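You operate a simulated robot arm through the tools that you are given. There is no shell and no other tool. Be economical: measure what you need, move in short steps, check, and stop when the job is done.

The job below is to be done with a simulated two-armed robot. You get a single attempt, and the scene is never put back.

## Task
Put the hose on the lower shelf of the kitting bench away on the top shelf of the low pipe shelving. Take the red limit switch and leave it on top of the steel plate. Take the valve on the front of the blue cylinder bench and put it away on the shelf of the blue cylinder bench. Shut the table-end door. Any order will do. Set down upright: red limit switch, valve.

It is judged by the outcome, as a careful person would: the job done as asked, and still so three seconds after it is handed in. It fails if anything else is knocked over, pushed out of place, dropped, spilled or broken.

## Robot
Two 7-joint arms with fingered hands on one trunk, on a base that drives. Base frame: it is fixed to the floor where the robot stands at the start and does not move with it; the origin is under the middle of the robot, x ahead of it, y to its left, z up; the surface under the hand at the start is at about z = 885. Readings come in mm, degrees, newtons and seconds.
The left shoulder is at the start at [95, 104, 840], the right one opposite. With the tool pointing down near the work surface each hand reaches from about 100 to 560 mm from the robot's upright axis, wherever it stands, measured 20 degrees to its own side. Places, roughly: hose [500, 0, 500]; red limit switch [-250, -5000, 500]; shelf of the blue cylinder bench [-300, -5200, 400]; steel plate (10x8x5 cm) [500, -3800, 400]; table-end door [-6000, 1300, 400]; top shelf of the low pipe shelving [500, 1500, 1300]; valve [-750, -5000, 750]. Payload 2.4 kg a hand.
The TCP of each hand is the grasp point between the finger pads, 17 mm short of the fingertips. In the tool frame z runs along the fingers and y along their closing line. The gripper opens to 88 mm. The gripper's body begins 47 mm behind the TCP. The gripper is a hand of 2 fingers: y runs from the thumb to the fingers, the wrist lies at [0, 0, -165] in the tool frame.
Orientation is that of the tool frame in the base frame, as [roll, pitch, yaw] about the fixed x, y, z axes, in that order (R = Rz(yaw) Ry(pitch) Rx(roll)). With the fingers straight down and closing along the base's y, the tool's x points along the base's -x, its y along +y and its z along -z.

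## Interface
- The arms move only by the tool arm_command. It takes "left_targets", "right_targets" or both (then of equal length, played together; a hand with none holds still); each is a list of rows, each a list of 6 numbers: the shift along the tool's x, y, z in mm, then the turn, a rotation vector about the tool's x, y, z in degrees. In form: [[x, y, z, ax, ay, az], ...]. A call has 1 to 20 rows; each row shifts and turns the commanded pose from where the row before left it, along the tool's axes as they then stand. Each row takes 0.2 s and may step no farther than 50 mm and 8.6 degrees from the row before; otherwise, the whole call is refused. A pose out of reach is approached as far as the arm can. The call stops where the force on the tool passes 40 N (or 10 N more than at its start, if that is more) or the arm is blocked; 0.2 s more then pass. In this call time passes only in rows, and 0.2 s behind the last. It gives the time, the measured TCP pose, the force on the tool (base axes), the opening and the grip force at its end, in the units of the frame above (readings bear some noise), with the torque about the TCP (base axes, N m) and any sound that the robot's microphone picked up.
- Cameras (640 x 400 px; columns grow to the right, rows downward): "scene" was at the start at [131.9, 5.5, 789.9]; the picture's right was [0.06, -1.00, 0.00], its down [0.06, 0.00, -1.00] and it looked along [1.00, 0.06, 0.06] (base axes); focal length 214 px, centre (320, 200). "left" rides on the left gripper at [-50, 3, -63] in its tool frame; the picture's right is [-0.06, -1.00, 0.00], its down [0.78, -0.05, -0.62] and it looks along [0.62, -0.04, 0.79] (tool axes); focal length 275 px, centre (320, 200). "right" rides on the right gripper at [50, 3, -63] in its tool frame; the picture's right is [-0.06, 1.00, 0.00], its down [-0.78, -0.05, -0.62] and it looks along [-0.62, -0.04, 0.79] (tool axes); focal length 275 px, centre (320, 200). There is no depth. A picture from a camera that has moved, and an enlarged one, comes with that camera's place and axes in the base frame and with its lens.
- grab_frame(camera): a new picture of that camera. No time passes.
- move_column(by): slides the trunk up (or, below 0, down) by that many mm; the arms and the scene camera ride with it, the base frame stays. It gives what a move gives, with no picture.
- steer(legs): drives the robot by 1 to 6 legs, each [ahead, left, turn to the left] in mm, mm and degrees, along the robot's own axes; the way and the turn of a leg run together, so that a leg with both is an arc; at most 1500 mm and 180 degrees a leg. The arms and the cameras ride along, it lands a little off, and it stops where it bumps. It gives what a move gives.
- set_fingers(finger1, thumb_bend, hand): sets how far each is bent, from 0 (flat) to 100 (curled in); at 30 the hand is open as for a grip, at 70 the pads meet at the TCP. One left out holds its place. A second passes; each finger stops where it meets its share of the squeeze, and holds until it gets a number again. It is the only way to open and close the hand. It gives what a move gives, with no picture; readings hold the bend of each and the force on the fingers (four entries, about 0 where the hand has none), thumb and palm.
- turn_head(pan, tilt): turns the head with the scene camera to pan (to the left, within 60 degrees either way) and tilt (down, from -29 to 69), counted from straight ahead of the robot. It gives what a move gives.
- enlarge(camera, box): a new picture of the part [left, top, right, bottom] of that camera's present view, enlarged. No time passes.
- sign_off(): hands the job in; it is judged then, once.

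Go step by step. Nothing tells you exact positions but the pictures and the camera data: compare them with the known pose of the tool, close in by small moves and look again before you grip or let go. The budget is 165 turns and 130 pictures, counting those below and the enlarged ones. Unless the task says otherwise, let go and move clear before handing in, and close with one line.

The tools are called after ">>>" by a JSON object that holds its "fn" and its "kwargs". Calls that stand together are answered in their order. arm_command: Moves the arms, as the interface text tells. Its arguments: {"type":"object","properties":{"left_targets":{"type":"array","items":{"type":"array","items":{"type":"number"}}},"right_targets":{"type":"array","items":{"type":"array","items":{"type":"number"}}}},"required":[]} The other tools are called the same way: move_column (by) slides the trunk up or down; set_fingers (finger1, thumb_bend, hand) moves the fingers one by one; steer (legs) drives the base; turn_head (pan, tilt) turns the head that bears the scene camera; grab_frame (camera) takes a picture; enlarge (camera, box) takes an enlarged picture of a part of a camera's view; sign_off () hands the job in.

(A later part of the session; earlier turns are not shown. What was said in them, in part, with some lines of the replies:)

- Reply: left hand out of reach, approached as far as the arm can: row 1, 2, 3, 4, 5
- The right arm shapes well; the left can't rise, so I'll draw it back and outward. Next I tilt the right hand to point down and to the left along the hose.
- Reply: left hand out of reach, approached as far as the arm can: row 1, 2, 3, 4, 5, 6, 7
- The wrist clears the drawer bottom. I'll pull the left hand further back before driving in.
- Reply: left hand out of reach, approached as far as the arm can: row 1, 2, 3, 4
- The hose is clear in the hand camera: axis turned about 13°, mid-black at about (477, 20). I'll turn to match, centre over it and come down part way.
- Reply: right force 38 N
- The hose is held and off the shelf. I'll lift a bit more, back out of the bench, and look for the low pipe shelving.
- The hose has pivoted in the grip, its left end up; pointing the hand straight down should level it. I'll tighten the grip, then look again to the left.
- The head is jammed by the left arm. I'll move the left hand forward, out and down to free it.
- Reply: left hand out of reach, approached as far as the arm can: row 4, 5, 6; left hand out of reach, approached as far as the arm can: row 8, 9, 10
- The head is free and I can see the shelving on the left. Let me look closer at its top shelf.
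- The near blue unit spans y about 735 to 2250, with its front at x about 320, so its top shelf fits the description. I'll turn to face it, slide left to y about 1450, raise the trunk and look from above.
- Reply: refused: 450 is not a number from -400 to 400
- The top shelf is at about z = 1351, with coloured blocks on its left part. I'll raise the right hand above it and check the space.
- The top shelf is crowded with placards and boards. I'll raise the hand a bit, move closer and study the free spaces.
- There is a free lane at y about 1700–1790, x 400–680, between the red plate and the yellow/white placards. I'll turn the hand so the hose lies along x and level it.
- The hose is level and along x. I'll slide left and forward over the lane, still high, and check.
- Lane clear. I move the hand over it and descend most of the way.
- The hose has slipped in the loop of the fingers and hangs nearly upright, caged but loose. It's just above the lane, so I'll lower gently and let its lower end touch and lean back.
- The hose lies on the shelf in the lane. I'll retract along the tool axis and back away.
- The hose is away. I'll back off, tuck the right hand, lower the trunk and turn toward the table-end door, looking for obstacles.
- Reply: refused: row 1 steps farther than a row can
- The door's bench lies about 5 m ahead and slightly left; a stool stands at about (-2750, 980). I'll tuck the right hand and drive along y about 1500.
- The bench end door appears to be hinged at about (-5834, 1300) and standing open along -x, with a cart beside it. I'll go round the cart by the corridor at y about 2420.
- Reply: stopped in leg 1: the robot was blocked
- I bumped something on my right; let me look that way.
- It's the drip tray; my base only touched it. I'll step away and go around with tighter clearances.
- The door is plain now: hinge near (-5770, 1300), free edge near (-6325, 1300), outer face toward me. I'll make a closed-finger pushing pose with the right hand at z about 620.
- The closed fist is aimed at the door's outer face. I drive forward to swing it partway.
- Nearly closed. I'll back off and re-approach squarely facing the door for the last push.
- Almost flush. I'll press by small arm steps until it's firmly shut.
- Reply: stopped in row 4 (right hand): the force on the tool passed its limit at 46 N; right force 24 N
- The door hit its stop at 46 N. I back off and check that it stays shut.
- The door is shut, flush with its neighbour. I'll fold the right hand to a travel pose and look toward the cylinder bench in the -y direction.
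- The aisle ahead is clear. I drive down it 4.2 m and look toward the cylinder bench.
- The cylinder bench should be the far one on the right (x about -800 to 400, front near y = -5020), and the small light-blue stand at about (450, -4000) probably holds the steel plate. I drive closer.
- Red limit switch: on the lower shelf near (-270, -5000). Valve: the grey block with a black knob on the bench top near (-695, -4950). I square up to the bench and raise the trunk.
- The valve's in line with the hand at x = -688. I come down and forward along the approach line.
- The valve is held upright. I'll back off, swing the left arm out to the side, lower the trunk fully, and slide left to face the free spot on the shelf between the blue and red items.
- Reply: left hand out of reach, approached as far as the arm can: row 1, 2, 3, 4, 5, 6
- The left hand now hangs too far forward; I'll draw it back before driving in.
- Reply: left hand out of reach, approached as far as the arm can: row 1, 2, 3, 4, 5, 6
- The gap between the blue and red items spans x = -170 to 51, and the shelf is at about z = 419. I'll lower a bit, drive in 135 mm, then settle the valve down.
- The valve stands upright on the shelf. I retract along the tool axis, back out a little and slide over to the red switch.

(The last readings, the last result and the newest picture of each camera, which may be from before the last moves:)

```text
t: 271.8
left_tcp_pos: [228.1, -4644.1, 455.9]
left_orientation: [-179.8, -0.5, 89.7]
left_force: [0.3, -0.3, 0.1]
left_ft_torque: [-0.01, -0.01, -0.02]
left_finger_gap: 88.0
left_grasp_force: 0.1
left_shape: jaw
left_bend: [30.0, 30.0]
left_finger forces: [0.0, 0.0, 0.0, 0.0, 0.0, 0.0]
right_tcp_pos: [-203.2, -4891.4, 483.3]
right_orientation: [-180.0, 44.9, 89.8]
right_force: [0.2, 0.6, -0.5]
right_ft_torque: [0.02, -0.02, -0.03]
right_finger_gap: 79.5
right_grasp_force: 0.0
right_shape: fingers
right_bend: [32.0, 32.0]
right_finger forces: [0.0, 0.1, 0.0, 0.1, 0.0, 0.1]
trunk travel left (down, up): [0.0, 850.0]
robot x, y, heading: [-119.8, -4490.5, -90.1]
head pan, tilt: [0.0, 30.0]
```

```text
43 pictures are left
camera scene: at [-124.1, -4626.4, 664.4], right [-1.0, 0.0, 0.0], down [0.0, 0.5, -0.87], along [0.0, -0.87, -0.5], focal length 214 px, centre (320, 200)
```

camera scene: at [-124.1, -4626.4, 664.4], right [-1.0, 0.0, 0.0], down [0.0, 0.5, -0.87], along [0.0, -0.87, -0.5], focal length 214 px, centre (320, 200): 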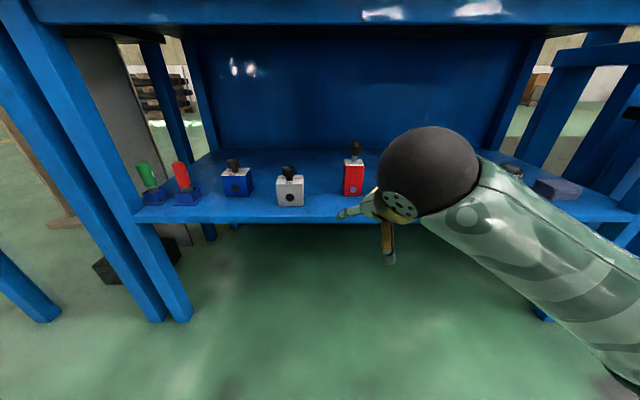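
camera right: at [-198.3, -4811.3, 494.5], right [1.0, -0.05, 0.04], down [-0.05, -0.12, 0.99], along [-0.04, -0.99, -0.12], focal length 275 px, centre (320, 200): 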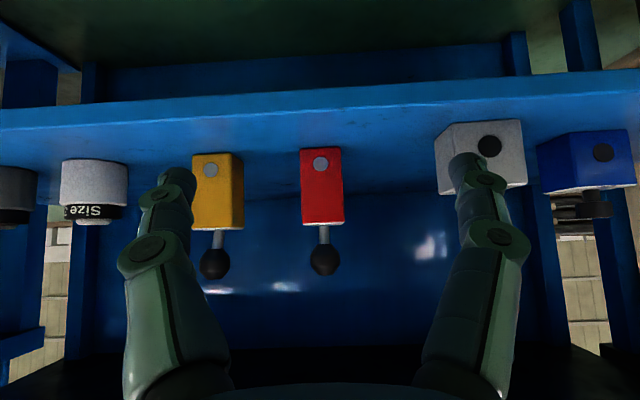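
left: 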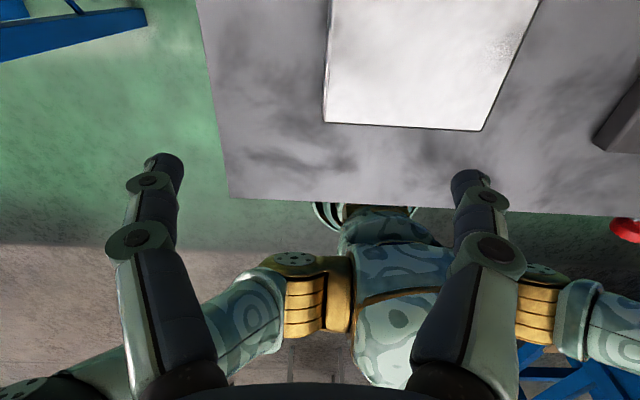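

Red switch: centre x about -208, front face y about -5100, body z 405–483. I drive in and line up on the approach line.

>>> {"fn": "steer", "kwargs": {"legs": [[130, 0, 0]]}}

>>> {"fn": "arm_command", "kwargs": {"right_targets": [[-44.5, -5, -9, 0, 0, 0], [0, 0, 30, 0, 0, 0]]}}

>>> {"fn": "grab_frame", "kwargs": {"camera": "right"}}

>>> {"fn": "grab_frame", "kwargs": {"camera": "scene"}}

```text
t: 273.1
left_tcp_pos: [227.0, -4775.5, 457.0]
left_orientation: [-179.8, -0.5, 89.7]
left_force: [0.1, -0.2, -0.3]
left_ft_torque: [-0.05, 0.01, -0.03]
left_finger_gap: 87.8
left_grasp_force: 0.1
left_shape: jaw
left_bend: [30.0, 30.0]
left_finger forces: [0.0, 0.0, 0.1, 0.1, 0.0, 0.0]
right_tcp_pos: [-202.8, -5022.0, 484.1]
right_orientation: [-180.0, 44.9, 89.9]
right_force: [0.3, 1.0, -0.4]
right_ft_torque: [-0.01, -0.03, -0.01]
right_finger_gap: 79.6
right_grasp_force: 0.0
right_shape: fingers
right_bend: [32.0, 32.0]
right_finger forces: [0.0, 0.1, 0.0, 0.0, 0.0, 0.1]
trunk travel left (down, up): [0.0, 850.0]
robot x, y, heading: [-122.9, -4618.2, -90.2]
head pan, tilt: [0.0, 30.0]
```

```text
t: 273.7
left_tcp_pos: [228.6, -4775.1, 456.3]
left_orientation: [-179.8, -0.5, 89.7]
left_force: [-0.1, 0.4, -0.3]
left_ft_torque: [-0.01, 0.0, 0.02]
left_finger_gap: 87.8
left_grasp_force: 0.1
left_shape: jaw
left_bend: [30.0, 30.0]
left_finger forces: [0.0, 0.1, 0.0, 0.0, 0.1, 0.0]
right_tcp_pos: [-209.5, -5068.7, 501.2]
right_orientation: [179.9, 45.0, 89.8]
right_force: [0.4, -0.3, -0.1]
right_ft_torque: [0.01, 0.0, -0.03]
right_finger_gap: 79.4
right_grasp_force: 0.0
right_shape: fingers
right_bend: [32.0, 32.0]
right_finger forces: [0.0, 0.0, 0.0, 0.1, 0.1, 0.0]
trunk travel left (down, up): [0.0, 850.0]
robot x, y, heading: [-125.9, -4618.0, -90.0]
head pan, tilt: [0.0, 30.0]
```

```text
42 pictures are left
camera right: at [-206.0, -4988.8, 511.4], right [1.0, -0.05, 0.04], down [-0.05, -0.12, 0.99], along [-0.04, -0.99, -0.12], focal length 275 px, centre (320, 200)
```

right: 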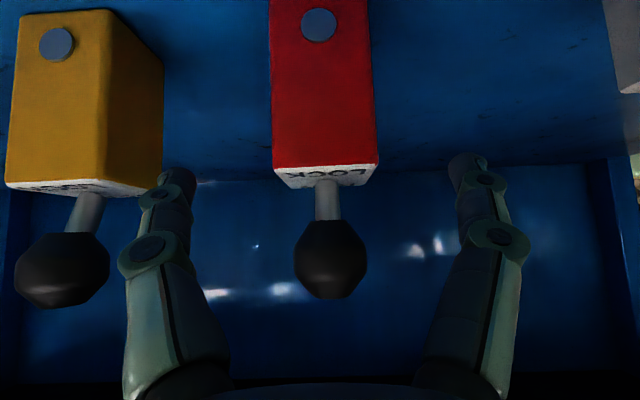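

```text
41 pictures are left
camera scene: at [-124.6, -4757.0, 664.4], right [-1.0, 0.0, 0.0], down [0.0, 0.5, -0.87], along [0.0, -0.87, -0.5], focal length 214 px, centre (320, 200)
```

scene: 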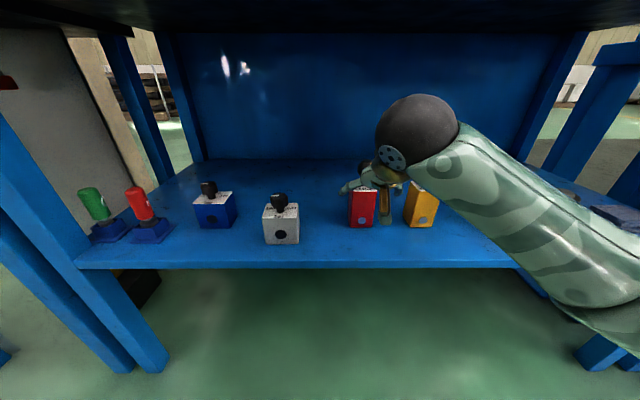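

Well centred between the fingers. I advance along the tool axis to grip.

>>> {"fn": "arm_command", "kwargs": {"right_targets": [[0, 0, 25, 0, 0, 0], [0, 0, 25, 0, 0, 0], [2, 0, 17, 0, 0, 0]]}}

>>> {"fn": "grab_frame", "kwargs": {"camera": "right"}}

```text
t: 274.5
left_tcp_pos: [228.7, -4774.2, 456.4]
left_orientation: [-179.8, -0.5, 89.6]
left_force: [0.1, 0.0, 0.3]
left_ft_torque: [-0.01, -0.03, -0.01]
left_finger_gap: 87.9
left_grasp_force: 0.1
left_shape: jaw
left_bend: [30.0, 30.0]
left_finger forces: [0.1, 0.0, 0.0, 0.0, 0.0, 0.0]
right_tcp_pos: [-206.9, -5113.8, 450.6]
right_orientation: [179.9, 44.9, 89.9]
right_force: [1.1, -0.4, -0.6]
right_ft_torque: [0.0, 0.0, -0.02]
right_finger_gap: 79.6
right_grasp_force: 0.1
right_shape: fingers
right_bend: [32.0, 32.0]
right_finger forces: [0.1, 0.0, 0.0, 0.0, 0.0, 0.1]
trunk travel left (down, up): [0.0, 850.0]
robot x, y, heading: [-122.5, -4615.1, -90.5]
head pan, tilt: [0.0, 30.0]
```

```text
40 pictures are left
camera right: at [-204.3, -5034.7, 461.1], right [1.0, -0.05, 0.04], down [-0.05, -0.12, 0.99], along [-0.04, -0.99, -0.12], focal length 275 px, centre (320, 200)
```

right: 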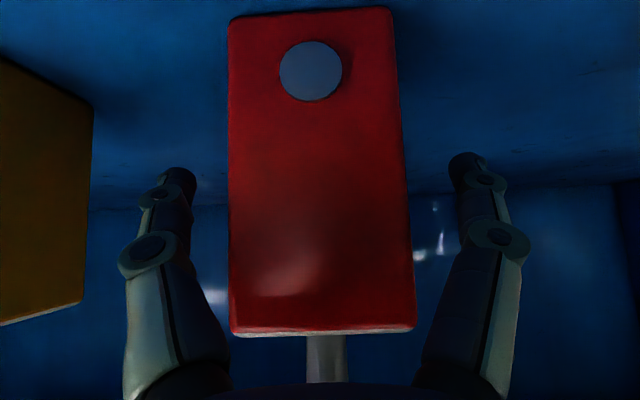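

>>> {"fn": "set_fingers", "kwargs": {"hand": "right", "finger1": 62, "thumb_bend": 62}}

>>> {"fn": "set_fingers", "kwargs": {"hand": "right", "finger1": 76, "thumb_bend": 76}}

>>> {"fn": "arm_command", "kwargs": {"right_targets": [[-5, 0, -5, 0, 0, 0], [-10, 0, -10, 0, 0, 0], [-12, 0, -12, 0, 0, 0]]}}

>>> {"fn": "grab_frame", "kwargs": {"camera": "right"}}

```text
t: 275.5
left_tcp_pos: [227.2, -4775.4, 456.4]
left_orientation: [-179.8, -0.5, 89.7]
left_force: [-0.2, 0.2, 1.0]
left_ft_torque: [0.0, 0.0, 0.0]
left_finger_gap: 88.0
left_grasp_force: 0.1
left_shape: jaw
left_bend: [30.0, 30.0]
left_finger forces: [0.0, 0.0, 0.0, 0.0, 0.1, 0.0]
right_tcp_pos: [-208.7, -5114.3, 450.6]
right_orientation: [179.9, 45.1, 89.8]
right_force: [-0.1, -1.5, 0.0]
right_ft_torque: [-0.03, -0.08, -0.01]
right_finger_gap: 37.5
right_grasp_force: 5.7
right_shape: fingers
right_bend: [51.0, 56.0]
right_finger forces: [5.2, 0.0, 0.0, 0.0, 5.9, 0.1]
trunk travel left (down, up): [0.0, 850.0]
robot x, y, heading: [-126.3, -4623.3, -90.3]
head pan, tilt: [0.0, 30.0]
```

```text
t: 276.5
left_tcp_pos: [227.1, -4776.9, 455.8]
left_orientation: [-179.8, -0.5, 89.7]
left_force: [-0.5, -0.6, -0.5]
left_ft_torque: [0.0, 0.02, 0.01]
left_finger_gap: 88.2
left_grasp_force: 0.1
left_shape: jaw
left_bend: [30.0, 30.0]
left_finger forces: [0.1, 0.0, 0.0, 0.0, 0.0, 0.0]
right_tcp_pos: [-207.1, -5113.4, 451.3]
right_orientation: [180.0, 44.9, 89.9]
right_force: [-1.4, 1.2, 0.2]
right_ft_torque: [-0.01, 0.08, 0.03]
right_finger_gap: 36.8
right_grasp_force: 10.2
right_shape: fingers
right_bend: [49.0, 63.0]
right_finger forces: [10.3, 0.1, 0.1, 0.0, 10.6, 0.0]
trunk travel left (down, up): [0.0, 850.0]
robot x, y, heading: [-123.9, -4617.2, -90.2]
head pan, tilt: [0.0, 30.0]
```

```text
t: 277.3
left_tcp_pos: [227.3, -4774.7, 456.1]
left_orientation: [-179.8, -0.5, 89.7]
left_force: [-0.1, -0.6, 0.8]
left_ft_torque: [0.01, -0.01, 0.01]
left_finger_gap: 88.1
left_grasp_force: 0.0
left_shape: jaw
left_bend: [30.0, 30.0]
left_finger forces: [0.0, 0.0, 0.0, 0.0, 0.0, 0.0]
right_tcp_pos: [-207.8, -5113.6, 490.8]
right_orientation: [-180.0, 44.8, 90.0]
right_force: [0.8, -0.2, -3.2]
right_ft_torque: [0.03, 0.03, 0.01]
right_finger_gap: 36.8
right_grasp_force: 10.1
right_shape: fingers
right_bend: [49.0, 63.0]
right_finger forces: [10.2, 0.0, 0.0, 0.0, 10.2, 0.0]
trunk travel left (down, up): [0.0, 850.0]
robot x, y, heading: [-124.9, -4617.8, -90.3]
head pan, tilt: [0.0, 30.0]
```

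```text
39 pictures are left
camera right: at [-204.6, -5034.2, 499.9], right [1.0, -0.05, 0.04], down [-0.05, -0.12, 0.99], along [-0.04, -0.99, -0.12], focal length 275 px, centre (320, 200)
```

right: 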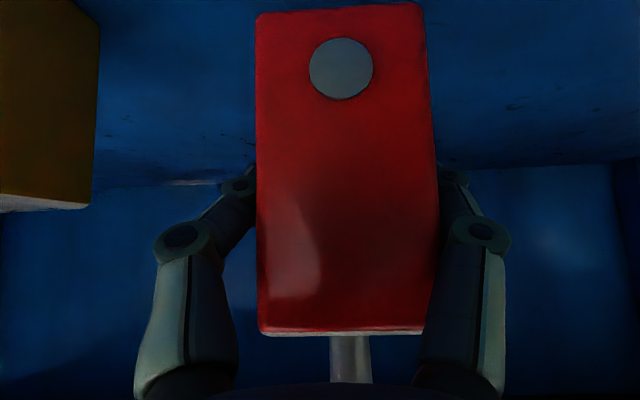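

The red switch is held upright and off the shelf. I back out and turn toward the stand with the steel plate.

>>> {"fn": "steer", "kwargs": {"legs": [[-480, 0, 0]]}}

>>> {"fn": "move_column", "kwargs": {"by": 200}}

>>> {"fn": "steer", "kwargs": {"legs": [[0, 0, 100]]}}

>>> {"fn": "turn_head", "kwargs": {"pan": 0, "tilt": 25}}

>>> {"fn": "grab_frame", "kwargs": {"camera": "scene"}}

```text
t: 280.2
left_tcp_pos: [230.4, -4286.6, 455.6]
left_orientation: [-179.8, -0.5, 89.5]
left_force: [1.0, -0.4, 0.0]
left_ft_torque: [-0.03, 0.02, 0.03]
left_finger_gap: 87.8
left_grasp_force: 0.0
left_shape: jaw
left_bend: [30.0, 30.0]
left_finger forces: [0.0, 0.0, 0.0, 0.0, 0.0, 0.0]
right_tcp_pos: [-206.0, -4626.0, 489.8]
right_orientation: [179.9, 44.9, 89.8]
right_force: [0.0, -0.1, -3.9]
right_ft_torque: [-0.02, -0.01, 0.01]
right_finger_gap: 36.8
right_grasp_force: 9.9
right_shape: fingers
right_bend: [49.0, 63.0]
right_finger forces: [10.2, 0.0, 0.1, 0.0, 10.2, 0.1]
trunk travel left (down, up): [0.0, 850.0]
robot x, y, heading: [-119.5, -4129.9, -90.2]
head pan, tilt: [0.0, 30.0]
```

```text
t: 282.4
left_tcp_pos: [229.3, -4288.9, 657.3]
left_orientation: [-179.9, -0.6, 89.6]
left_force: [-0.4, -0.6, 0.7]
left_ft_torque: [-0.03, 0.02, 0.02]
left_finger_gap: 87.7
left_grasp_force: 0.0
left_shape: jaw
left_bend: [30.0, 30.0]
left_finger forces: [0.1, 0.0, 0.1, 0.0, 0.0, 0.0]
right_tcp_pos: [-205.8, -4626.3, 689.5]
right_orientation: [-180.0, 44.8, 89.9]
right_force: [0.4, 0.4, -3.8]
right_ft_torque: [0.0, 0.05, 0.02]
right_finger_gap: 36.8
right_grasp_force: 10.4
right_shape: fingers
right_bend: [49.0, 63.0]
right_finger forces: [10.1, 0.1, 0.0, 0.0, 10.2, 0.1]
trunk travel left (down, up): [-200.0, 650.0]
robot x, y, heading: [-121.8, -4132.6, -90.2]
head pan, tilt: [0.0, 30.0]
```

```text
t: 284.2
left_tcp_pos: [264.2, -4175.2, 658.7]
left_orientation: [-179.7, 0.5, 108.5]
left_force: [0.4, 0.5, -0.7]
left_ft_torque: [0.0, -0.01, -0.02]
left_finger_gap: 87.9
left_grasp_force: 0.1
left_shape: jaw
left_bend: [30.0, 30.0]
left_finger forces: [0.0, 0.1, 0.0, 0.0, 0.1, 0.0]
right_tcp_pos: [-35.6, -4630.0, 686.7]
right_orientation: [179.9, 44.6, 109.1]
right_force: [-0.9, -1.3, -4.6]
right_ft_torque: [0.03, 0.04, 0.03]
right_finger_gap: 37.1
right_grasp_force: 10.1
right_shape: fingers
right_bend: [48.0, 64.0]
right_finger forces: [10.2, 0.0, 0.0, 0.1, 10.0, 0.1]
trunk travel left (down, up): [-200.0, 650.0]
robot x, y, heading: [-121.1, -4131.9, -71.0]
head pan, tilt: [0.0, 30.0]
stopped in leg 1: the robot was blocked; the commanded pose is now the measured one
```

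```text
t: 284.9
left_tcp_pos: [264.6, -4173.4, 656.4]
left_orientation: [-179.9, 0.3, 108.7]
left_force: [0.0, 0.3, 0.5]
left_ft_torque: [0.0, -0.01, 0.02]
left_finger_gap: 87.8
left_grasp_force: 0.1
left_shape: jaw
left_bend: [30.0, 30.0]
left_finger forces: [0.0, 0.1, 0.1, 0.0, 0.0, 0.1]
right_tcp_pos: [-34.2, -4631.0, 686.4]
right_orientation: [179.7, 44.6, 109.1]
right_force: [1.1, -1.3, -3.3]
right_ft_torque: [0.01, 0.01, -0.02]
right_finger_gap: 36.9
right_grasp_force: 10.4
right_shape: fingers
right_bend: [48.0, 64.0]
right_finger forces: [10.1, 0.1, 0.0, 0.1, 10.0, 0.0]
trunk travel left (down, up): [-200.0, 650.0]
robot x, y, heading: [-124.2, -4136.0, -70.9]
head pan, tilt: [0.0, 25.0]
```

```text
38 pictures are left
camera scene: at [-77.8, -4259.4, 865.7], right [-0.94, -0.33, 0.0], down [-0.14, 0.41, -0.9], along [0.3, -0.85, -0.43], focal length 214 px, centre (320, 200)
```

scene: 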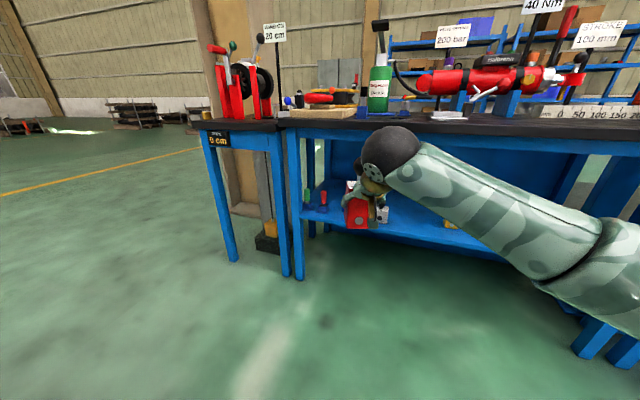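

The turn was blocked, likely by my left elbow touching the stand. I undo it, move clear to the west, then turn and look.

>>> {"fn": "steer", "kwargs": {"legs": [[0, 0, -15], [0, -550, 0], [0, 0, 95]]}}

>>> {"fn": "grab_frame", "kwargs": {"camera": "scene"}}

```text
t: 285.5
left_tcp_pos: [263.6, -4176.3, 658.8]
left_orientation: [-179.8, 0.7, 108.3]
left_force: [0.2, -0.5, 0.4]
left_ft_torque: [-0.04, -0.02, 0.02]
left_finger_gap: 87.8
left_grasp_force: 0.1
left_shape: jaw
left_bend: [30.0, 30.0]
left_finger forces: [0.1, 0.0, 0.0, 0.0, 0.0, 0.0]
right_tcp_pos: [-37.2, -4630.4, 687.5]
right_orientation: [180.0, 44.6, 109.0]
right_force: [-0.5, 0.5, -3.5]
right_ft_torque: [0.01, 0.02, -0.02]
right_finger_gap: 36.8
right_grasp_force: 9.6
right_shape: fingers
right_bend: [48.0, 64.0]
right_finger forces: [10.2, 0.0, 0.0, 0.0, 9.9, 0.0]
trunk travel left (down, up): [-200.0, 650.0]
robot x, y, heading: [-120.5, -4131.8, -71.1]
head pan, tilt: [0.0, 25.0]
stopped in leg 1: the robot was blocked; the commanded pose is now the measured one
```

```text
37 pictures are left
camera scene: at [-78.6, -4257.4, 866.1], right [-0.95, -0.32, 0.0], down [-0.14, 0.4, -0.91], along [0.29, -0.86, -0.42], focal length 214 px, centre (320, 200)
```

scene: 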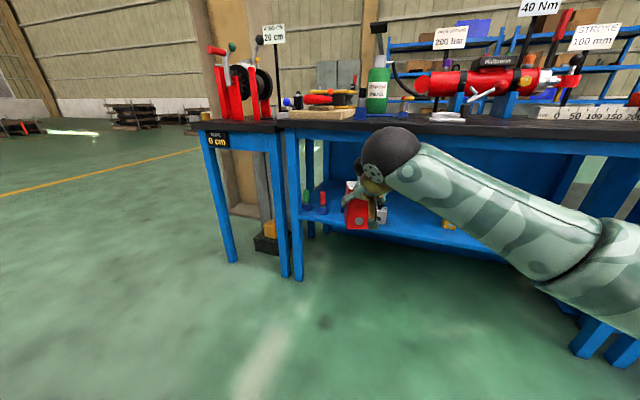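

>>> {"fn": "steer", "kwargs": {"legs": [[30, -90, 0]]}}

```text
t: 286.7
left_tcp_pos: [189.2, -4230.2, 657.6]
left_orientation: [-179.6, 0.7, 108.6]
left_force: [-0.2, 0.5, -0.6]
left_ft_torque: [-0.01, -0.01, 0.06]
left_finger_gap: 87.7
left_grasp_force: 0.0
left_shape: jaw
left_bend: [30.0, 30.0]
left_finger forces: [0.0, 0.0, 0.0, 0.0, 0.0, 0.1]
right_tcp_pos: [-111.5, -4685.8, 689.5]
right_orientation: [180.0, 44.8, 109.2]
right_force: [-0.9, -0.2, -3.5]
right_ft_torque: [0.01, 0.03, 0.0]
right_finger_gap: 36.9
right_grasp_force: 10.3
right_shape: fingers
right_bend: [48.0, 64.0]
right_finger forces: [10.2, 0.0, 0.0, 0.0, 9.9, 0.0]
trunk travel left (down, up): [-200.0, 650.0]
robot x, y, heading: [-196.2, -4189.2, -71.0]
head pan, tilt: [0.0, 25.0]
```

>>> {"fn": "steer", "kwargs": {"legs": [[-150, -400, 0], [0, 0, 95]]}}

>>> {"fn": "grab_frame", "kwargs": {"camera": "scene"}}

```text
t: 293.2
left_tcp_pos: [-605.4, -3790.1, 658.2]
left_orientation: [-179.6, 0.7, -157.9]
left_force: [-0.5, -0.2, -0.4]
left_ft_torque: [0.03, 0.03, 0.02]
left_finger_gap: 87.8
left_grasp_force: 0.1
left_shape: jaw
left_bend: [30.0, 30.0]
left_finger forces: [0.0, 0.1, 0.0, 0.0, 0.0, 0.0]
right_tcp_pos: [-132.7, -4062.5, 689.3]
right_orientation: [-180.0, 44.7, -157.3]
right_force: [-0.2, -0.2, -2.7]
right_ft_torque: [-0.03, 0.0, -0.02]
right_finger_gap: 36.7
right_grasp_force: 9.9
right_shape: fingers
right_bend: [48.0, 64.0]
right_finger forces: [9.9, 0.0, 0.1, 0.0, 9.8, 0.0]
trunk travel left (down, up): [-200.0, 650.0]
robot x, y, heading: [-623.4, -4174.5, 22.5]
head pan, tilt: [0.0, 25.0]
```

```text
36 pictures are left
camera scene: at [-501.1, -4126.9, 866.4], right [0.38, -0.92, 0.0], down [-0.39, -0.16, -0.91], along [0.84, 0.35, -0.42], focal length 214 px, centre (320, 200)
```

scene: 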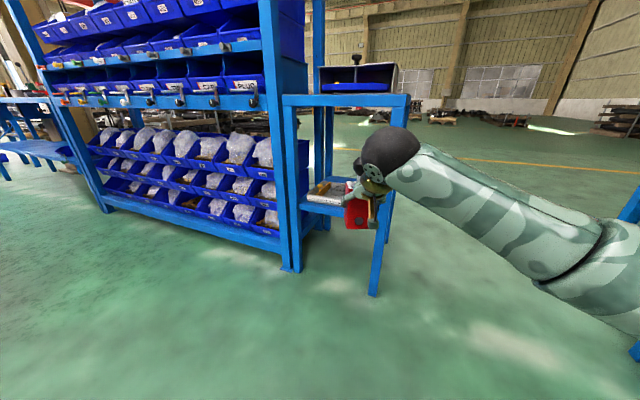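

>>> {"fn": "enlarge", "kwargs": {"camera": "scene", "box": [270, 80, 430, 300]}}

```text
1.82 times, centred on (350, 190) of scene
camera zoom: at [-501.1, -4126.9, 866.4], right [0.38, -0.92, 0.0], down [-0.39, -0.16, -0.91], along [0.84, 0.35, -0.42], focal length 390 px, centre (266, 218)
```

zoom: 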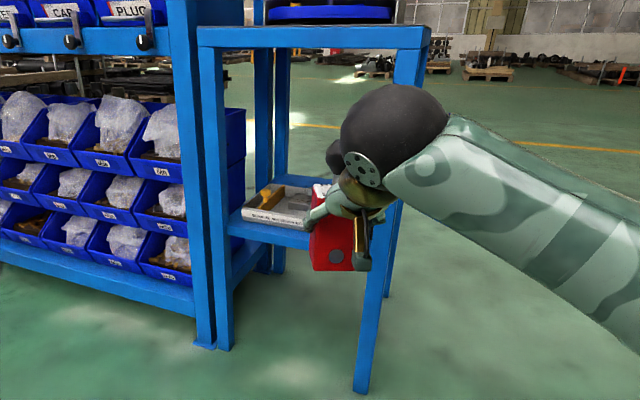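

The stand is intact: open front at x about 308, y from -4067 to -3652, lower shelf near z = 420. I square up to it and look for the plate.

>>> {"fn": "steer", "kwargs": {"legs": [[0, 0, -22.5], [200, 420, 0]]}}

>>> {"fn": "grab_frame", "kwargs": {"camera": "scene"}}

>>> {"fn": "grab_frame", "kwargs": {"camera": "right"}}

```text
t: 297.2
left_tcp_pos: [-248.7, -3402.3, 657.9]
left_orientation: [-179.7, 0.7, 179.1]
left_force: [0.4, 0.4, 0.2]
left_ft_torque: [0.0, 0.01, 0.0]
left_finger_gap: 87.7
left_grasp_force: 0.0
left_shape: jaw
left_bend: [30.0, 30.0]
left_finger forces: [0.1, 0.0, 0.0, 0.1, 0.0, 0.0]
right_tcp_pos: [80.5, -3836.9, 690.0]
right_orientation: [-180.0, 44.8, 179.8]
right_force: [-0.9, 0.6, -3.3]
right_ft_torque: [-0.03, 0.04, -0.01]
right_finger_gap: 36.8
right_grasp_force: 10.0
right_shape: fingers
right_bend: [48.0, 64.0]
right_finger forces: [9.8, 0.0, 0.0, 0.1, 9.9, 0.0]
trunk travel left (down, up): [-200.0, 650.0]
robot x, y, heading: [-415.1, -3753.4, -0.4]
head pan, tilt: [0.0, 25.0]
```

```text
34 pictures are left
camera scene: at [-285.3, -3751.8, 866.4], right [-0.01, -1.0, 0.0], down [-0.42, 0.0, -0.91], along [0.91, -0.01, -0.42], focal length 214 px, centre (320, 200)
```

scene: 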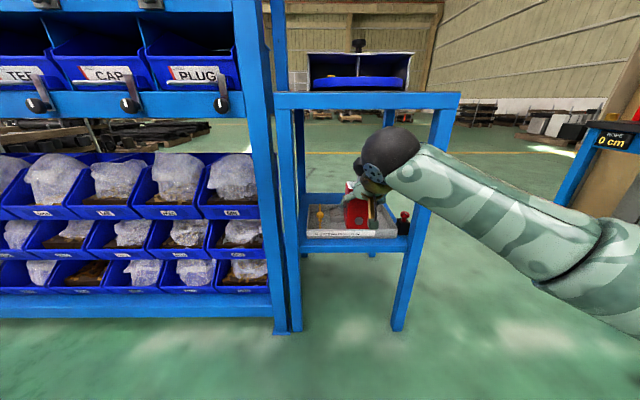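

```text
33 pictures are left
camera right: at [0.2, -3833.2, 699.4], right [0.05, 1.0, 0.04], down [0.12, -0.05, 0.99], along [0.99, -0.04, -0.12], focal length 275 px, centre (320, 200)
```

right: 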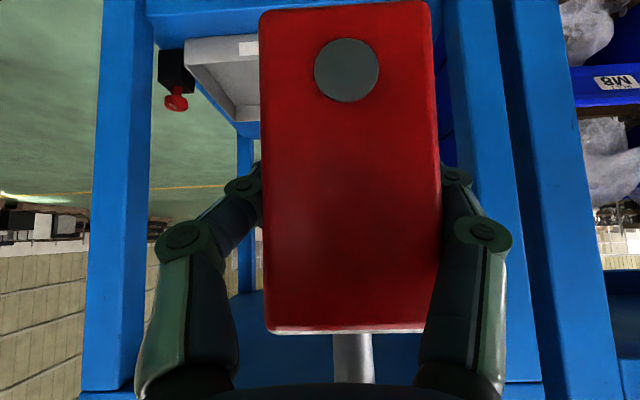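

>>> {"fn": "steer", "kwargs": {"legs": [[150, -150, 0]]}}

>>> {"fn": "turn_head", "kwargs": {"pan": 10, "tilt": 35}}

>>> {"fn": "grab_frame", "kwargs": {"camera": "scene"}}

```text
t: 298.9
left_tcp_pos: [-100.7, -3551.9, 658.3]
left_orientation: [-179.6, 0.6, 179.1]
left_force: [-0.2, -0.2, -0.2]
left_ft_torque: [-0.01, 0.04, 0.01]
left_finger_gap: 88.0
left_grasp_force: 0.1
left_shape: jaw
left_bend: [30.0, 30.0]
left_finger forces: [0.0, 0.0, 0.0, 0.0, 0.0, 0.0]
right_tcp_pos: [228.4, -3984.5, 687.2]
right_orientation: [-179.9, 44.8, 179.8]
right_force: [-0.6, 0.3, -2.7]
right_ft_torque: [-0.03, 0.05, 0.01]
right_finger_gap: 36.8
right_grasp_force: 9.7
right_shape: fingers
right_bend: [48.0, 64.0]
right_finger forces: [9.8, 0.1, 0.0, 0.0, 9.8, 0.1]
trunk travel left (down, up): [-200.0, 650.0]
robot x, y, heading: [-267.7, -3902.0, -0.5]
head pan, tilt: [0.0, 25.0]
```

```text
t: 299.6
left_tcp_pos: [-101.0, -3551.9, 656.8]
left_orientation: [-179.6, 0.7, 179.1]
left_force: [0.2, 0.2, -0.5]
left_ft_torque: [0.01, -0.02, -0.01]
left_finger_gap: 87.9
left_grasp_force: 0.1
left_shape: jaw
left_bend: [30.0, 30.0]
left_finger forces: [0.0, 0.0, 0.0, 0.1, 0.0, 0.0]
right_tcp_pos: [228.7, -3985.7, 688.9]
right_orientation: [-179.9, 44.9, 179.7]
right_force: [0.2, 0.1, -3.1]
right_ft_torque: [-0.01, 0.0, 0.05]
right_finger_gap: 36.7
right_grasp_force: 10.0
right_shape: fingers
right_bend: [48.0, 64.0]
right_finger forces: [9.8, 0.0, 0.0, 0.0, 9.8, 0.0]
trunk travel left (down, up): [-200.0, 650.0]
robot x, y, heading: [-263.6, -3898.6, -0.5]
head pan, tilt: [10.0, 35.0]
```

```text
32 pictures are left
camera scene: at [-142.3, -3885.6, 850.7], right [0.17, -0.99, 0.0], down [-0.57, -0.1, -0.82], along [0.81, 0.14, -0.57], focal length 214 px, centre (320, 200)
```

scene: 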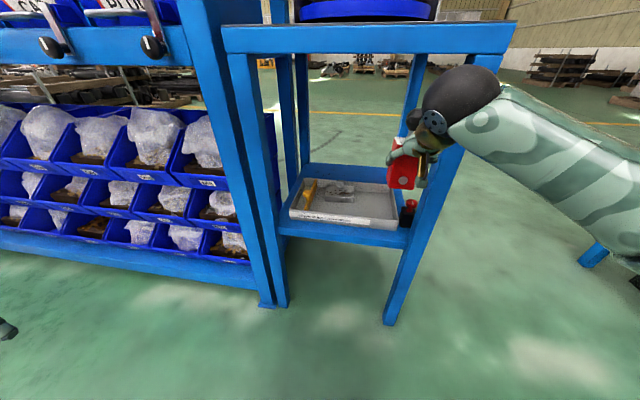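

>>> {"fn": "enlarge", "kwargs": {"camera": "scene", "box": [270, 150, 430, 250]}}

```text
4.00 times, centred on (350, 200) of scene
camera zoom: at [-142.3, -3885.6, 850.7], right [0.17, -0.99, 0.0], down [-0.57, -0.1, -0.82], along [0.81, 0.14, -0.57], focal length 858 px, centre (200, 200)
```

zoom: 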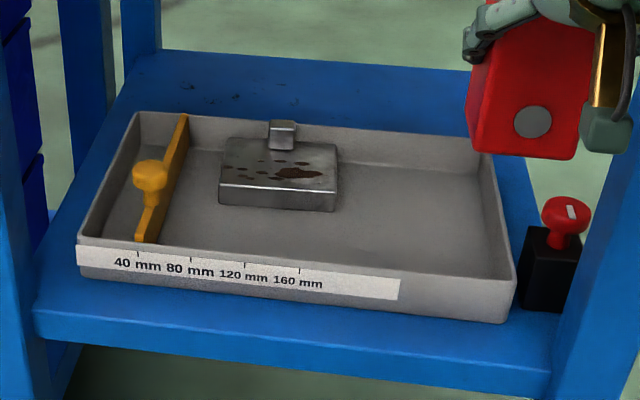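

The steel plate sits in the tray: top centre about (491, -3847, 452), with a small stop at its back edge. I'll lower the trunk and drive in above it, stopping short to check.

>>> {"fn": "move_column", "kwargs": {"by": -125}}

>>> {"fn": "steer", "kwargs": {"legs": [[0, 131, 0.5], [170, 0, 0]]}}

>>> {"fn": "grab_frame", "kwargs": {"camera": "scene"}}

>>> {"fn": "grab_frame", "kwargs": {"camera": "right"}}

```text
t: 301.1
left_tcp_pos: [-102.3, -3550.6, 533.2]
left_orientation: [-179.6, 0.7, 179.1]
left_force: [-0.9, 0.6, -0.4]
left_ft_torque: [0.02, -0.01, -0.01]
left_finger_gap: 88.1
left_grasp_force: 0.0
left_shape: jaw
left_bend: [30.0, 30.0]
left_finger forces: [0.0, 0.0, 0.0, 0.0, 0.0, 0.0]
right_tcp_pos: [227.5, -3985.3, 563.3]
right_orientation: [-179.8, 44.7, 179.8]
right_force: [0.4, -0.1, -3.8]
right_ft_torque: [-0.03, 0.04, 0.03]
right_finger_gap: 36.5
right_grasp_force: 10.3
right_shape: fingers
right_bend: [48.0, 64.0]
right_finger forces: [9.9, 0.1, 0.1, 0.1, 9.7, 0.0]
trunk travel left (down, up): [-75.0, 775.0]
robot x, y, heading: [-266.6, -3899.0, -0.4]
head pan, tilt: [10.0, 35.0]
```

```text
t: 303.5
left_tcp_pos: [66.0, -3418.5, 533.5]
left_orientation: [-179.6, 0.8, 179.7]
left_force: [-0.3, -0.5, 0.4]
left_ft_torque: [-0.02, -0.01, 0.0]
left_finger_gap: 87.8
left_grasp_force: 0.0
left_shape: jaw
left_bend: [30.0, 30.0]
left_finger forces: [0.0, 0.0, 0.0, 0.0, 0.1, 0.1]
right_tcp_pos: [398.5, -3848.8, 563.8]
right_orientation: [-179.7, 44.8, -179.7]
right_force: [0.6, -0.5, -3.1]
right_ft_torque: [-0.05, 0.0, 0.01]
right_finger_gap: 36.5
right_grasp_force: 9.6
right_shape: fingers
right_bend: [48.0, 64.0]
right_finger forces: [10.0, 0.0, 0.0, 0.1, 9.8, 0.0]
trunk travel left (down, up): [-75.0, 775.0]
robot x, y, heading: [-95.7, -3764.9, -0.1]
head pan, tilt: [10.0, 35.0]
```

```text
30 pictures are left
camera scene: at [34.2, -3753.4, 728.1], right [0.18, -0.98, 0.0], down [-0.56, -0.1, -0.82], along [0.81, 0.14, -0.57], focal length 214 px, centre (320, 200)
```

scene: 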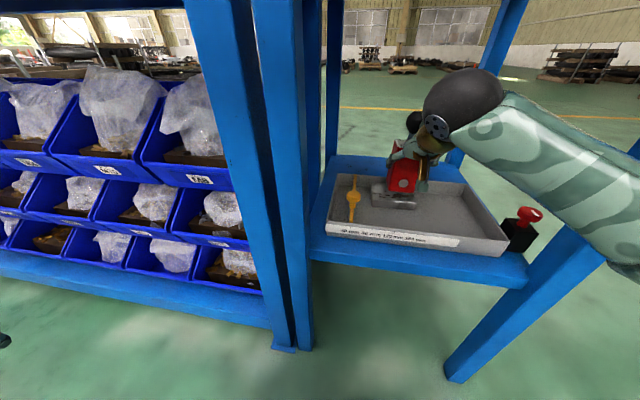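

```text
29 pictures are left
camera right: at [319.3, -3847.3, 574.3], right [0.04, 1.0, 0.04], down [0.12, -0.05, 0.99], along [0.99, -0.03, -0.12], focal length 275 px, centre (320, 200)
```

right: 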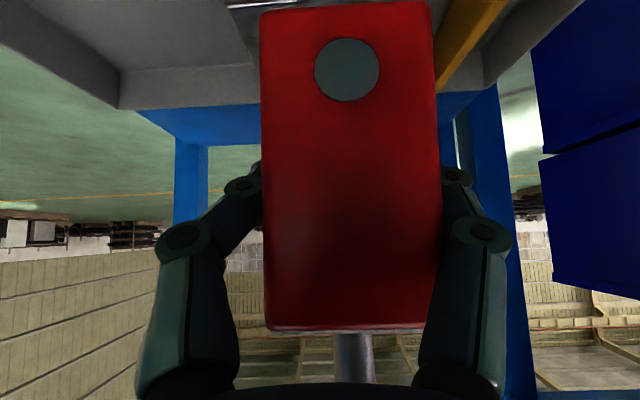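

>>> {"fn": "enlarge", "kwargs": {"camera": "scene", "box": [320, 140, 480, 260]}}

```text
3.33 times, centred on (400, 200) of scene
camera zoom: at [34.2, -3753.4, 728.1], right [0.18, -0.98, 0.0], down [-0.56, -0.1, -0.82], along [0.81, 0.14, -0.57], focal length 715 px, centre (53, 200)
```

zoom: 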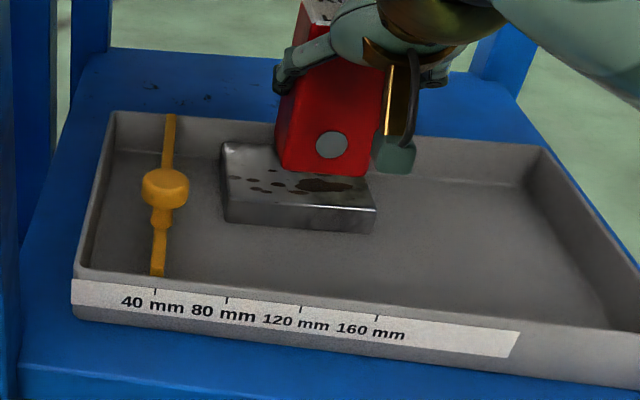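

Two views agree: the plate top is x 448–526, y -3895 to -3800, z about 455. I move the hand over its middle and lower most of the way.

>>> {"fn": "arm_command", "kwargs": {"right_targets": [[-27.2, -3, 27.2, 0, 0, 0], [-27.2, -3, 27.2, 0, 0, 0], [14, 0, 14, 0, 0, 0], [14, 0, 14, 0, 0, 0]]}}

>>> {"fn": "enlarge", "kwargs": {"camera": "scene", "box": [320, 120, 480, 240]}}

>>> {"fn": "grab_frame", "kwargs": {"camera": "right"}}

```text
t: 304.5
left_tcp_pos: [64.7, -3418.6, 533.2]
left_orientation: [-179.7, 0.7, 179.6]
left_force: [0.5, 0.2, 0.8]
left_ft_torque: [-0.03, 0.01, -0.02]
left_finger_gap: 87.7
left_grasp_force: 0.1
left_shape: jaw
left_bend: [30.0, 30.0]
left_finger forces: [0.1, 0.0, 0.0, 0.0, 0.0, 0.0]
right_tcp_pos: [475.8, -3855.6, 523.0]
right_orientation: [-179.8, 44.8, -179.6]
right_force: [-0.4, -0.5, -3.2]
right_ft_torque: [-0.02, 0.05, -0.03]
right_finger_gap: 37.0
right_grasp_force: 9.6
right_shape: fingers
right_bend: [47.0, 64.0]
right_finger forces: [9.9, 0.0, 0.0, 0.1, 9.8, 0.0]
trunk travel left (down, up): [-75.0, 775.0]
robot x, y, heading: [-96.3, -3769.2, 0.3]
head pan, tilt: [10.0, 35.0]
```

```text
3.33 times, centred on (400, 180) of scene
camera zoom: at [34.2, -3753.4, 728.1], right [0.18, -0.98, 0.0], down [-0.56, -0.1, -0.82], along [0.81, 0.14, -0.57], focal length 715 px, centre (53, 267)
```

zoom: 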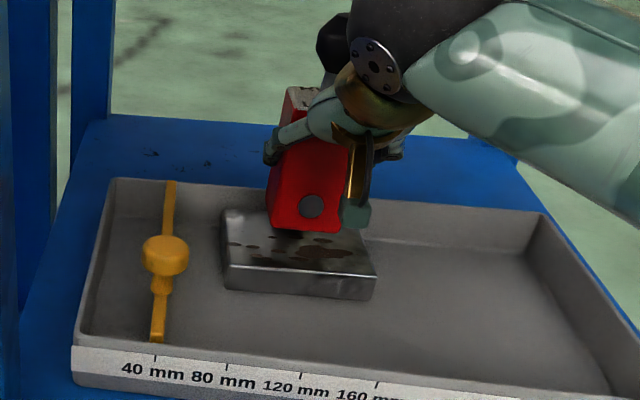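

```text
26 pictures are left
camera right: at [396.4, -3853.5, 533.6], right [0.04, 1.0, 0.04], down [0.12, -0.05, 0.99], along [0.99, -0.03, -0.12], focal length 275 px, centre (320, 200)
```

right: 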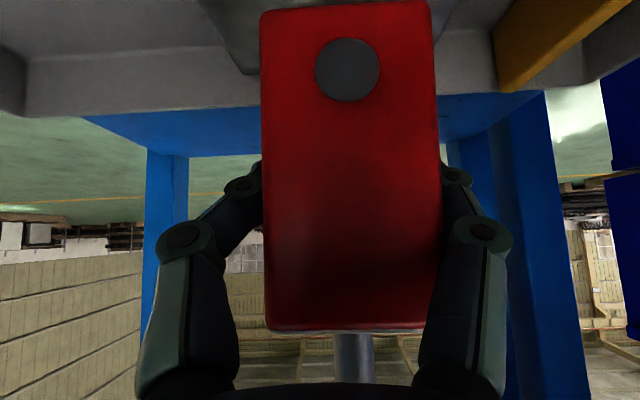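

>>> {"fn": "arm_command", "kwargs": {"right_targets": [[6, 0, 6, 0, 0, 0], [5, 0, 5, 0, 0, 0]]}}

>>> {"fn": "arm_command", "kwargs": {"right_targets": [[1.5, 0, 1.5, 0, 0, 0], [1, 0, 1, 0, 0, 0]]}}

>>> {"fn": "arm_command", "kwargs": {"right_targets": [[1, 0, 1, 0, 0, 0], [1, 0, 1, 0, 0, 0]]}}

>>> {"fn": "enlarge", "kwargs": {"camera": "scene", "box": [360, 140, 440, 200]}}

```text
t: 305.1
left_tcp_pos: [64.7, -3418.3, 532.4]
left_orientation: [-179.7, 0.7, 179.6]
left_force: [0.3, 0.6, 1.2]
left_ft_torque: [0.0, -0.01, -0.04]
left_finger_gap: 88.2
left_grasp_force: 0.2
left_shape: jaw
left_bend: [30.0, 30.0]
left_finger forces: [0.0, 0.1, 0.1, 0.0, 0.0, 0.1]
right_tcp_pos: [477.3, -3855.1, 508.3]
right_orientation: [179.9, 44.8, -179.7]
right_force: [-0.6, 0.5, -2.9]
right_ft_torque: [-0.03, 0.03, 0.04]
right_finger_gap: 37.0
right_grasp_force: 9.5
right_shape: fingers
right_bend: [47.0, 64.0]
right_finger forces: [9.9, 0.1, 0.0, 0.0, 9.8, 0.1]
trunk travel left (down, up): [-75.0, 775.0]
robot x, y, heading: [-95.7, -3768.3, 0.2]
head pan, tilt: [10.0, 35.0]
```

```text
t: 305.7
left_tcp_pos: [65.1, -3418.3, 532.9]
left_orientation: [-179.6, 0.7, 179.7]
left_force: [0.1, 0.1, -0.8]
left_ft_torque: [-0.02, 0.0, -0.01]
left_finger_gap: 88.2
left_grasp_force: 0.1
left_shape: jaw
left_bend: [30.0, 30.0]
left_finger forces: [0.1, 0.1, 0.1, 0.0, 0.1, 0.1]
right_tcp_pos: [476.1, -3854.7, 504.0]
right_orientation: [-179.9, 44.7, -179.6]
right_force: [1.1, -1.3, -3.3]
right_ft_torque: [-0.03, 0.03, -0.01]
right_finger_gap: 36.6
right_grasp_force: 10.6
right_shape: fingers
right_bend: [47.0, 64.0]
right_finger forces: [9.8, 0.0, 0.2, 0.0, 9.7, 0.0]
trunk travel left (down, up): [-75.0, 775.0]
robot x, y, heading: [-99.7, -3766.9, 0.0]
head pan, tilt: [10.0, 35.0]
```

```text
t: 306.3
left_tcp_pos: [65.0, -3418.1, 533.7]
left_orientation: [-179.7, 0.7, 179.7]
left_force: [-0.2, 0.0, -0.2]
left_ft_torque: [0.02, 0.0, 0.0]
left_finger_gap: 88.0
left_grasp_force: 0.1
left_shape: jaw
left_bend: [30.0, 30.0]
left_finger forces: [0.1, 0.0, 0.0, 0.1, 0.1, 0.0]
right_tcp_pos: [476.6, -3855.3, 502.5]
right_orientation: [-179.9, 44.7, -179.6]
right_force: [0.5, -0.3, -3.0]
right_ft_torque: [-0.03, 0.04, 0.0]
right_finger_gap: 36.8
right_grasp_force: 9.9
right_shape: fingers
right_bend: [47.0, 64.0]
right_finger forces: [9.8, 0.1, 0.0, 0.0, 9.8, 0.0]
trunk travel left (down, up): [-75.0, 775.0]
robot x, y, heading: [-99.1, -3767.3, 0.2]
head pan, tilt: [10.0, 35.0]
```

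```text
6.67 times, centred on (400, 170) of scene
camera zoom: at [34.3, -3753.4, 728.1], right [0.18, -0.98, 0.0], down [-0.56, -0.1, -0.82], along [0.81, 0.14, -0.57], focal length 1430 px, centre (-213, 400)
```

zoom: 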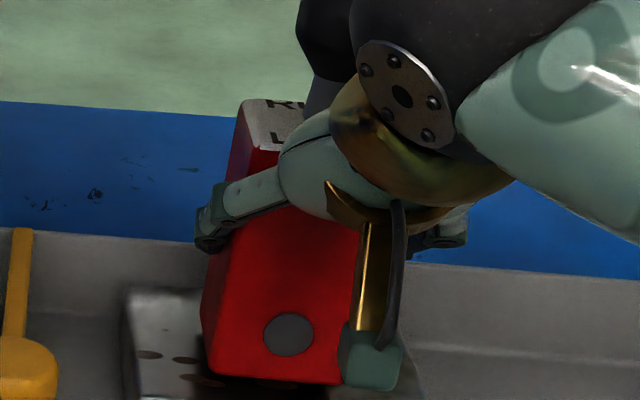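

>>> {"fn": "arm_command", "kwargs": {"right_targets": [[1, 0, 1, 0, 0, 0]]}}

>>> {"fn": "arm_command", "kwargs": {"right_targets": [[1, 0, 1, 0, 0, 0]]}}

>>> {"fn": "arm_command", "kwargs": {"right_targets": [[1, 0, 1, 0, 0, 0]]}}

```text
t: 306.7
left_tcp_pos: [64.6, -3418.4, 533.0]
left_orientation: [-179.6, 0.6, 179.7]
left_force: [-0.6, -0.4, -0.7]
left_ft_torque: [-0.01, 0.01, 0.0]
left_finger_gap: 87.7
left_grasp_force: 0.1
left_shape: jaw
left_bend: [30.0, 30.0]
left_finger forces: [0.0, 0.0, 0.1, 0.0, 0.0, 0.0]
right_tcp_pos: [475.5, -3855.9, 500.3]
right_orientation: [-179.9, 44.8, -179.7]
right_force: [-0.1, 0.3, -2.8]
right_ft_torque: [-0.04, 0.0, -0.01]
right_finger_gap: 36.6
right_grasp_force: 10.1
right_shape: fingers
right_bend: [47.0, 64.0]
right_finger forces: [9.7, 0.1, 0.1, 0.0, 9.8, 0.0]
trunk travel left (down, up): [-75.0, 775.0]
robot x, y, heading: [-96.1, -3771.0, -0.0]
head pan, tilt: [10.0, 35.0]
```

```text
t: 307.1
left_tcp_pos: [65.7, -3417.9, 532.9]
left_orientation: [-179.6, 0.6, 179.7]
left_force: [-0.1, -0.3, 0.5]
left_ft_torque: [0.01, -0.02, -0.02]
left_finger_gap: 87.9
left_grasp_force: 0.1
left_shape: jaw
left_bend: [30.0, 30.0]
left_finger forces: [0.1, 0.1, 0.0, 0.0, 0.0, 0.1]
right_tcp_pos: [475.6, -3854.6, 499.7]
right_orientation: [-179.9, 44.8, -179.6]
right_force: [-0.2, 0.7, -2.5]
right_ft_torque: [-0.03, 0.0, 0.02]
right_finger_gap: 36.8
right_grasp_force: 9.8
right_shape: fingers
right_bend: [47.0, 64.0]
right_finger forces: [10.1, 0.1, 0.0, 0.1, 9.8, 0.0]
trunk travel left (down, up): [-75.0, 775.0]
robot x, y, heading: [-94.8, -3767.9, 0.6]
head pan, tilt: [10.0, 35.0]
```

```text
t: 307.5
left_tcp_pos: [65.6, -3417.3, 533.3]
left_orientation: [-179.6, 0.7, 179.7]
left_force: [0.1, -0.6, 0.3]
left_ft_torque: [0.01, 0.01, -0.02]
left_finger_gap: 87.6
left_grasp_force: 0.1
left_shape: jaw
left_bend: [30.0, 30.0]
left_finger forces: [0.0, 0.0, 0.0, 0.1, 0.0, 0.0]
right_tcp_pos: [475.9, -3855.0, 498.5]
right_orientation: [180.0, 44.8, -179.6]
right_force: [-1.3, 0.4, 0.7]
right_ft_torque: [-0.07, -0.02, 0.02]
right_finger_gap: 36.6
right_grasp_force: 10.4
right_shape: fingers
right_bend: [47.0, 64.0]
right_finger forces: [10.9, 0.0, 0.0, 0.0, 10.0, 0.0]
trunk travel left (down, up): [-75.0, 775.0]
robot x, y, heading: [-96.4, -3768.2, 0.0]
head pan, tilt: [10.0, 35.0]
```

The switch now bears on the plate. I release gently, each finger easing off.

>>> {"fn": "set_fingers", "kwargs": {"hand": "right", "finger1": 42, "thumb_bend": 54}}

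>>> {"fn": "set_fingers", "kwargs": {"hand": "right", "finger1": 32, "thumb_bend": 36}}

>>> {"fn": "grab_frame", "kwargs": {"camera": "right"}}

```text
t: 308.5
left_tcp_pos: [65.4, -3418.5, 533.0]
left_orientation: [-179.6, 0.8, 179.7]
left_force: [0.3, -0.3, -1.0]
left_ft_torque: [-0.02, 0.02, -0.01]
left_finger_gap: 87.9
left_grasp_force: 0.0
left_shape: jaw
left_bend: [30.0, 30.0]
left_finger forces: [0.0, 0.0, 0.0, 0.0, 0.0, 0.0]
right_tcp_pos: [475.7, -3854.9, 498.4]
right_orientation: [-179.9, 44.8, -179.6]
right_force: [-1.0, 0.3, -0.7]
right_ft_torque: [0.02, 0.0, 0.0]
right_finger_gap: 44.0
right_grasp_force: 0.0
right_shape: fingers
right_bend: [42.0, 54.0]
right_finger forces: [0.7, 0.0, 0.0, 0.0, 0.0, 0.0]
trunk travel left (down, up): [-75.0, 775.0]
robot x, y, heading: [-95.7, -3773.3, 0.0]
head pan, tilt: [10.0, 35.0]
```

```text
t: 309.5
left_tcp_pos: [65.7, -3418.9, 532.2]
left_orientation: [-179.5, 0.7, 179.7]
left_force: [0.5, -0.5, -0.2]
left_ft_torque: [0.01, -0.06, 0.0]
left_finger_gap: 87.7
left_grasp_force: 0.1
left_shape: jaw
left_bend: [30.0, 30.0]
left_finger forces: [0.0, 0.1, 0.0, 0.1, 0.0, 0.0]
right_tcp_pos: [475.7, -3855.3, 498.5]
right_orientation: [-179.8, 44.8, -179.7]
right_force: [0.5, -0.9, -0.4]
right_ft_torque: [0.02, 0.01, 0.01]
right_finger_gap: 74.6
right_grasp_force: 0.0
right_shape: fingers
right_bend: [32.0, 36.0]
right_finger forces: [0.0, 0.0, 0.0, 0.1, 0.0, 0.0]
trunk travel left (down, up): [-75.0, 775.0]
robot x, y, heading: [-96.4, -3767.2, 0.4]
head pan, tilt: [10.0, 35.0]
```

```text
24 pictures are left
camera right: at [396.0, -3853.2, 508.7], right [0.04, 1.0, 0.04], down [0.12, -0.05, 0.99], along [0.99, -0.03, -0.12], focal length 275 px, centre (320, 200)
```

right: 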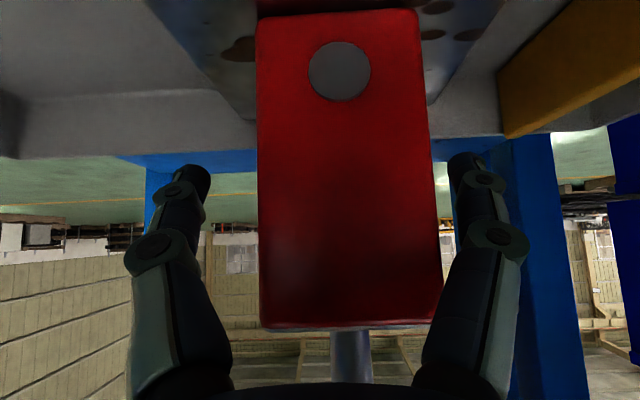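

>>> {"fn": "set_fingers", "kwargs": {"hand": "right", "finger1": 24, "thumb_bend": 32}}

>>> {"fn": "arm_command", "kwargs": {"right_targets": [[0, 0, -20, 0, 0, 0], [0, 0, -30, 0, 0, 0], [0, 0, -35, 0, 0, 0]]}}

>>> {"fn": "steer", "kwargs": {"legs": [[-250, 0, 0]]}}

>>> {"fn": "grab_frame", "kwargs": {"camera": "right"}}

>>> {"fn": "grab_frame", "kwargs": {"camera": "scene"}}

```text
t: 310.5
left_tcp_pos: [64.5, -3417.7, 532.7]
left_orientation: [-179.7, 0.8, 179.8]
left_force: [0.2, 0.8, 0.1]
left_ft_torque: [-0.02, -0.01, -0.03]
left_finger_gap: 87.9
left_grasp_force: 0.0
left_shape: jaw
left_bend: [30.0, 30.0]
left_finger forces: [0.1, 0.0, 0.0, 0.0, 0.0, 0.0]
right_tcp_pos: [476.2, -3855.0, 497.9]
right_orientation: [-180.0, 44.9, -179.6]
right_force: [-0.2, -0.6, 1.1]
right_ft_torque: [-0.04, -0.02, 0.01]
right_finger_gap: 85.7
right_grasp_force: 0.1
right_shape: fingers
right_bend: [24.0, 32.0]
right_finger forces: [0.1, 0.1, 0.0, 0.1, 0.1, 0.0]
trunk travel left (down, up): [-75.0, 775.0]
robot x, y, heading: [-95.7, -3769.6, 0.4]
head pan, tilt: [10.0, 35.0]
```

```text
t: 311.3
left_tcp_pos: [64.2, -3418.0, 533.3]
left_orientation: [-179.6, 0.7, 179.7]
left_force: [-0.3, 0.7, -0.3]
left_ft_torque: [0.05, 0.02, -0.02]
left_finger_gap: 87.8
left_grasp_force: 0.1
left_shape: jaw
left_bend: [30.0, 30.0]
left_finger forces: [0.0, 0.0, 0.0, 0.1, 0.0, 0.0]
right_tcp_pos: [414.9, -3854.5, 558.0]
right_orientation: [-180.0, 44.7, -179.7]
right_force: [0.3, -0.4, -0.1]
right_ft_torque: [0.0, 0.02, 0.02]
right_finger_gap: 85.8
right_grasp_force: 0.1
right_shape: fingers
right_bend: [24.0, 32.0]
right_finger forces: [0.0, 0.0, 0.1, 0.1, 0.0, 0.0]
trunk travel left (down, up): [-75.0, 775.0]
robot x, y, heading: [-97.7, -3770.6, 0.3]
head pan, tilt: [10.0, 35.0]
```

```text
t: 313.1
left_tcp_pos: [-181.1, -3419.5, 532.6]
left_orientation: [-179.6, 0.7, 179.4]
left_force: [-1.0, -0.4, 0.5]
left_ft_torque: [0.0, -0.03, -0.04]
left_finger_gap: 87.9
left_grasp_force: 0.0
left_shape: jaw
left_bend: [30.0, 30.0]
left_finger forces: [0.0, 0.0, 0.0, 0.0, 0.0, 0.0]
right_tcp_pos: [166.3, -3857.7, 557.6]
right_orientation: [-179.9, 44.8, -179.9]
right_force: [0.8, 0.8, 0.2]
right_ft_torque: [-0.02, -0.02, -0.06]
right_finger_gap: 85.5
right_grasp_force: 0.1
right_shape: fingers
right_bend: [24.0, 32.0]
right_finger forces: [0.0, 0.1, 0.1, 0.0, 0.1, 0.0]
trunk travel left (down, up): [-75.0, 775.0]
robot x, y, heading: [-342.4, -3771.1, 0.1]
head pan, tilt: [10.0, 35.0]
```

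```text
23 pictures are left
camera right: at [85.9, -3855.1, 568.6], right [0.04, 1.0, 0.04], down [0.12, -0.05, 0.99], along [0.99, -0.04, -0.12], focal length 275 px, centre (320, 200)
```

right: 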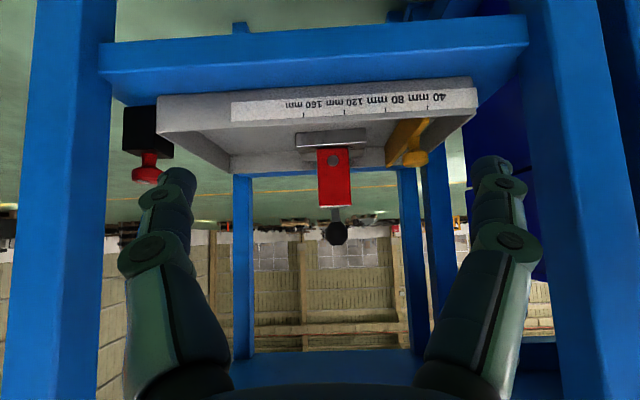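

```text
22 pictures are left
camera scene: at [-214.4, -3754.2, 728.1], right [0.17, -0.99, 0.0], down [-0.57, -0.1, -0.82], along [0.81, 0.14, -0.57], focal length 214 px, centre (320, 200)
```

scene: 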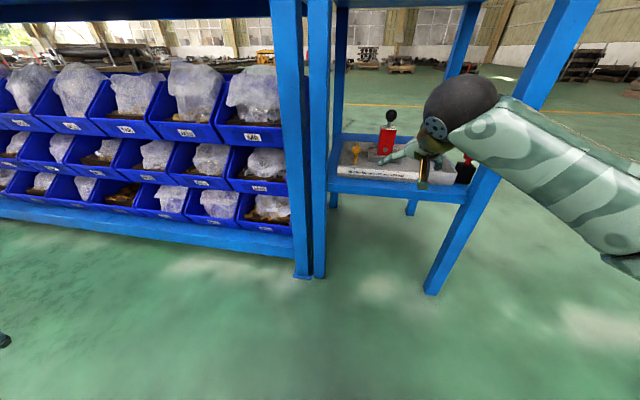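

The red switch stands upright on the steel plate, the valve stands on the bench shelf, the hose lies on the top shelf and the door is shut. Both hands are clear, so I hand the job in.

>>> {"fn": "sign_off", "kwargs": {}}

```text
The job is handed in.
```

All four jobs are done and handed in: the hose is on the top shelf, the red limit switch is upright on the steel plate, the valve is upright on the bench shelf, and the table-end door is shut. My base touched the drip tray once, and I think my left arm bumped the plate stand once; nothing looked moved in the pictures I took afterwards.
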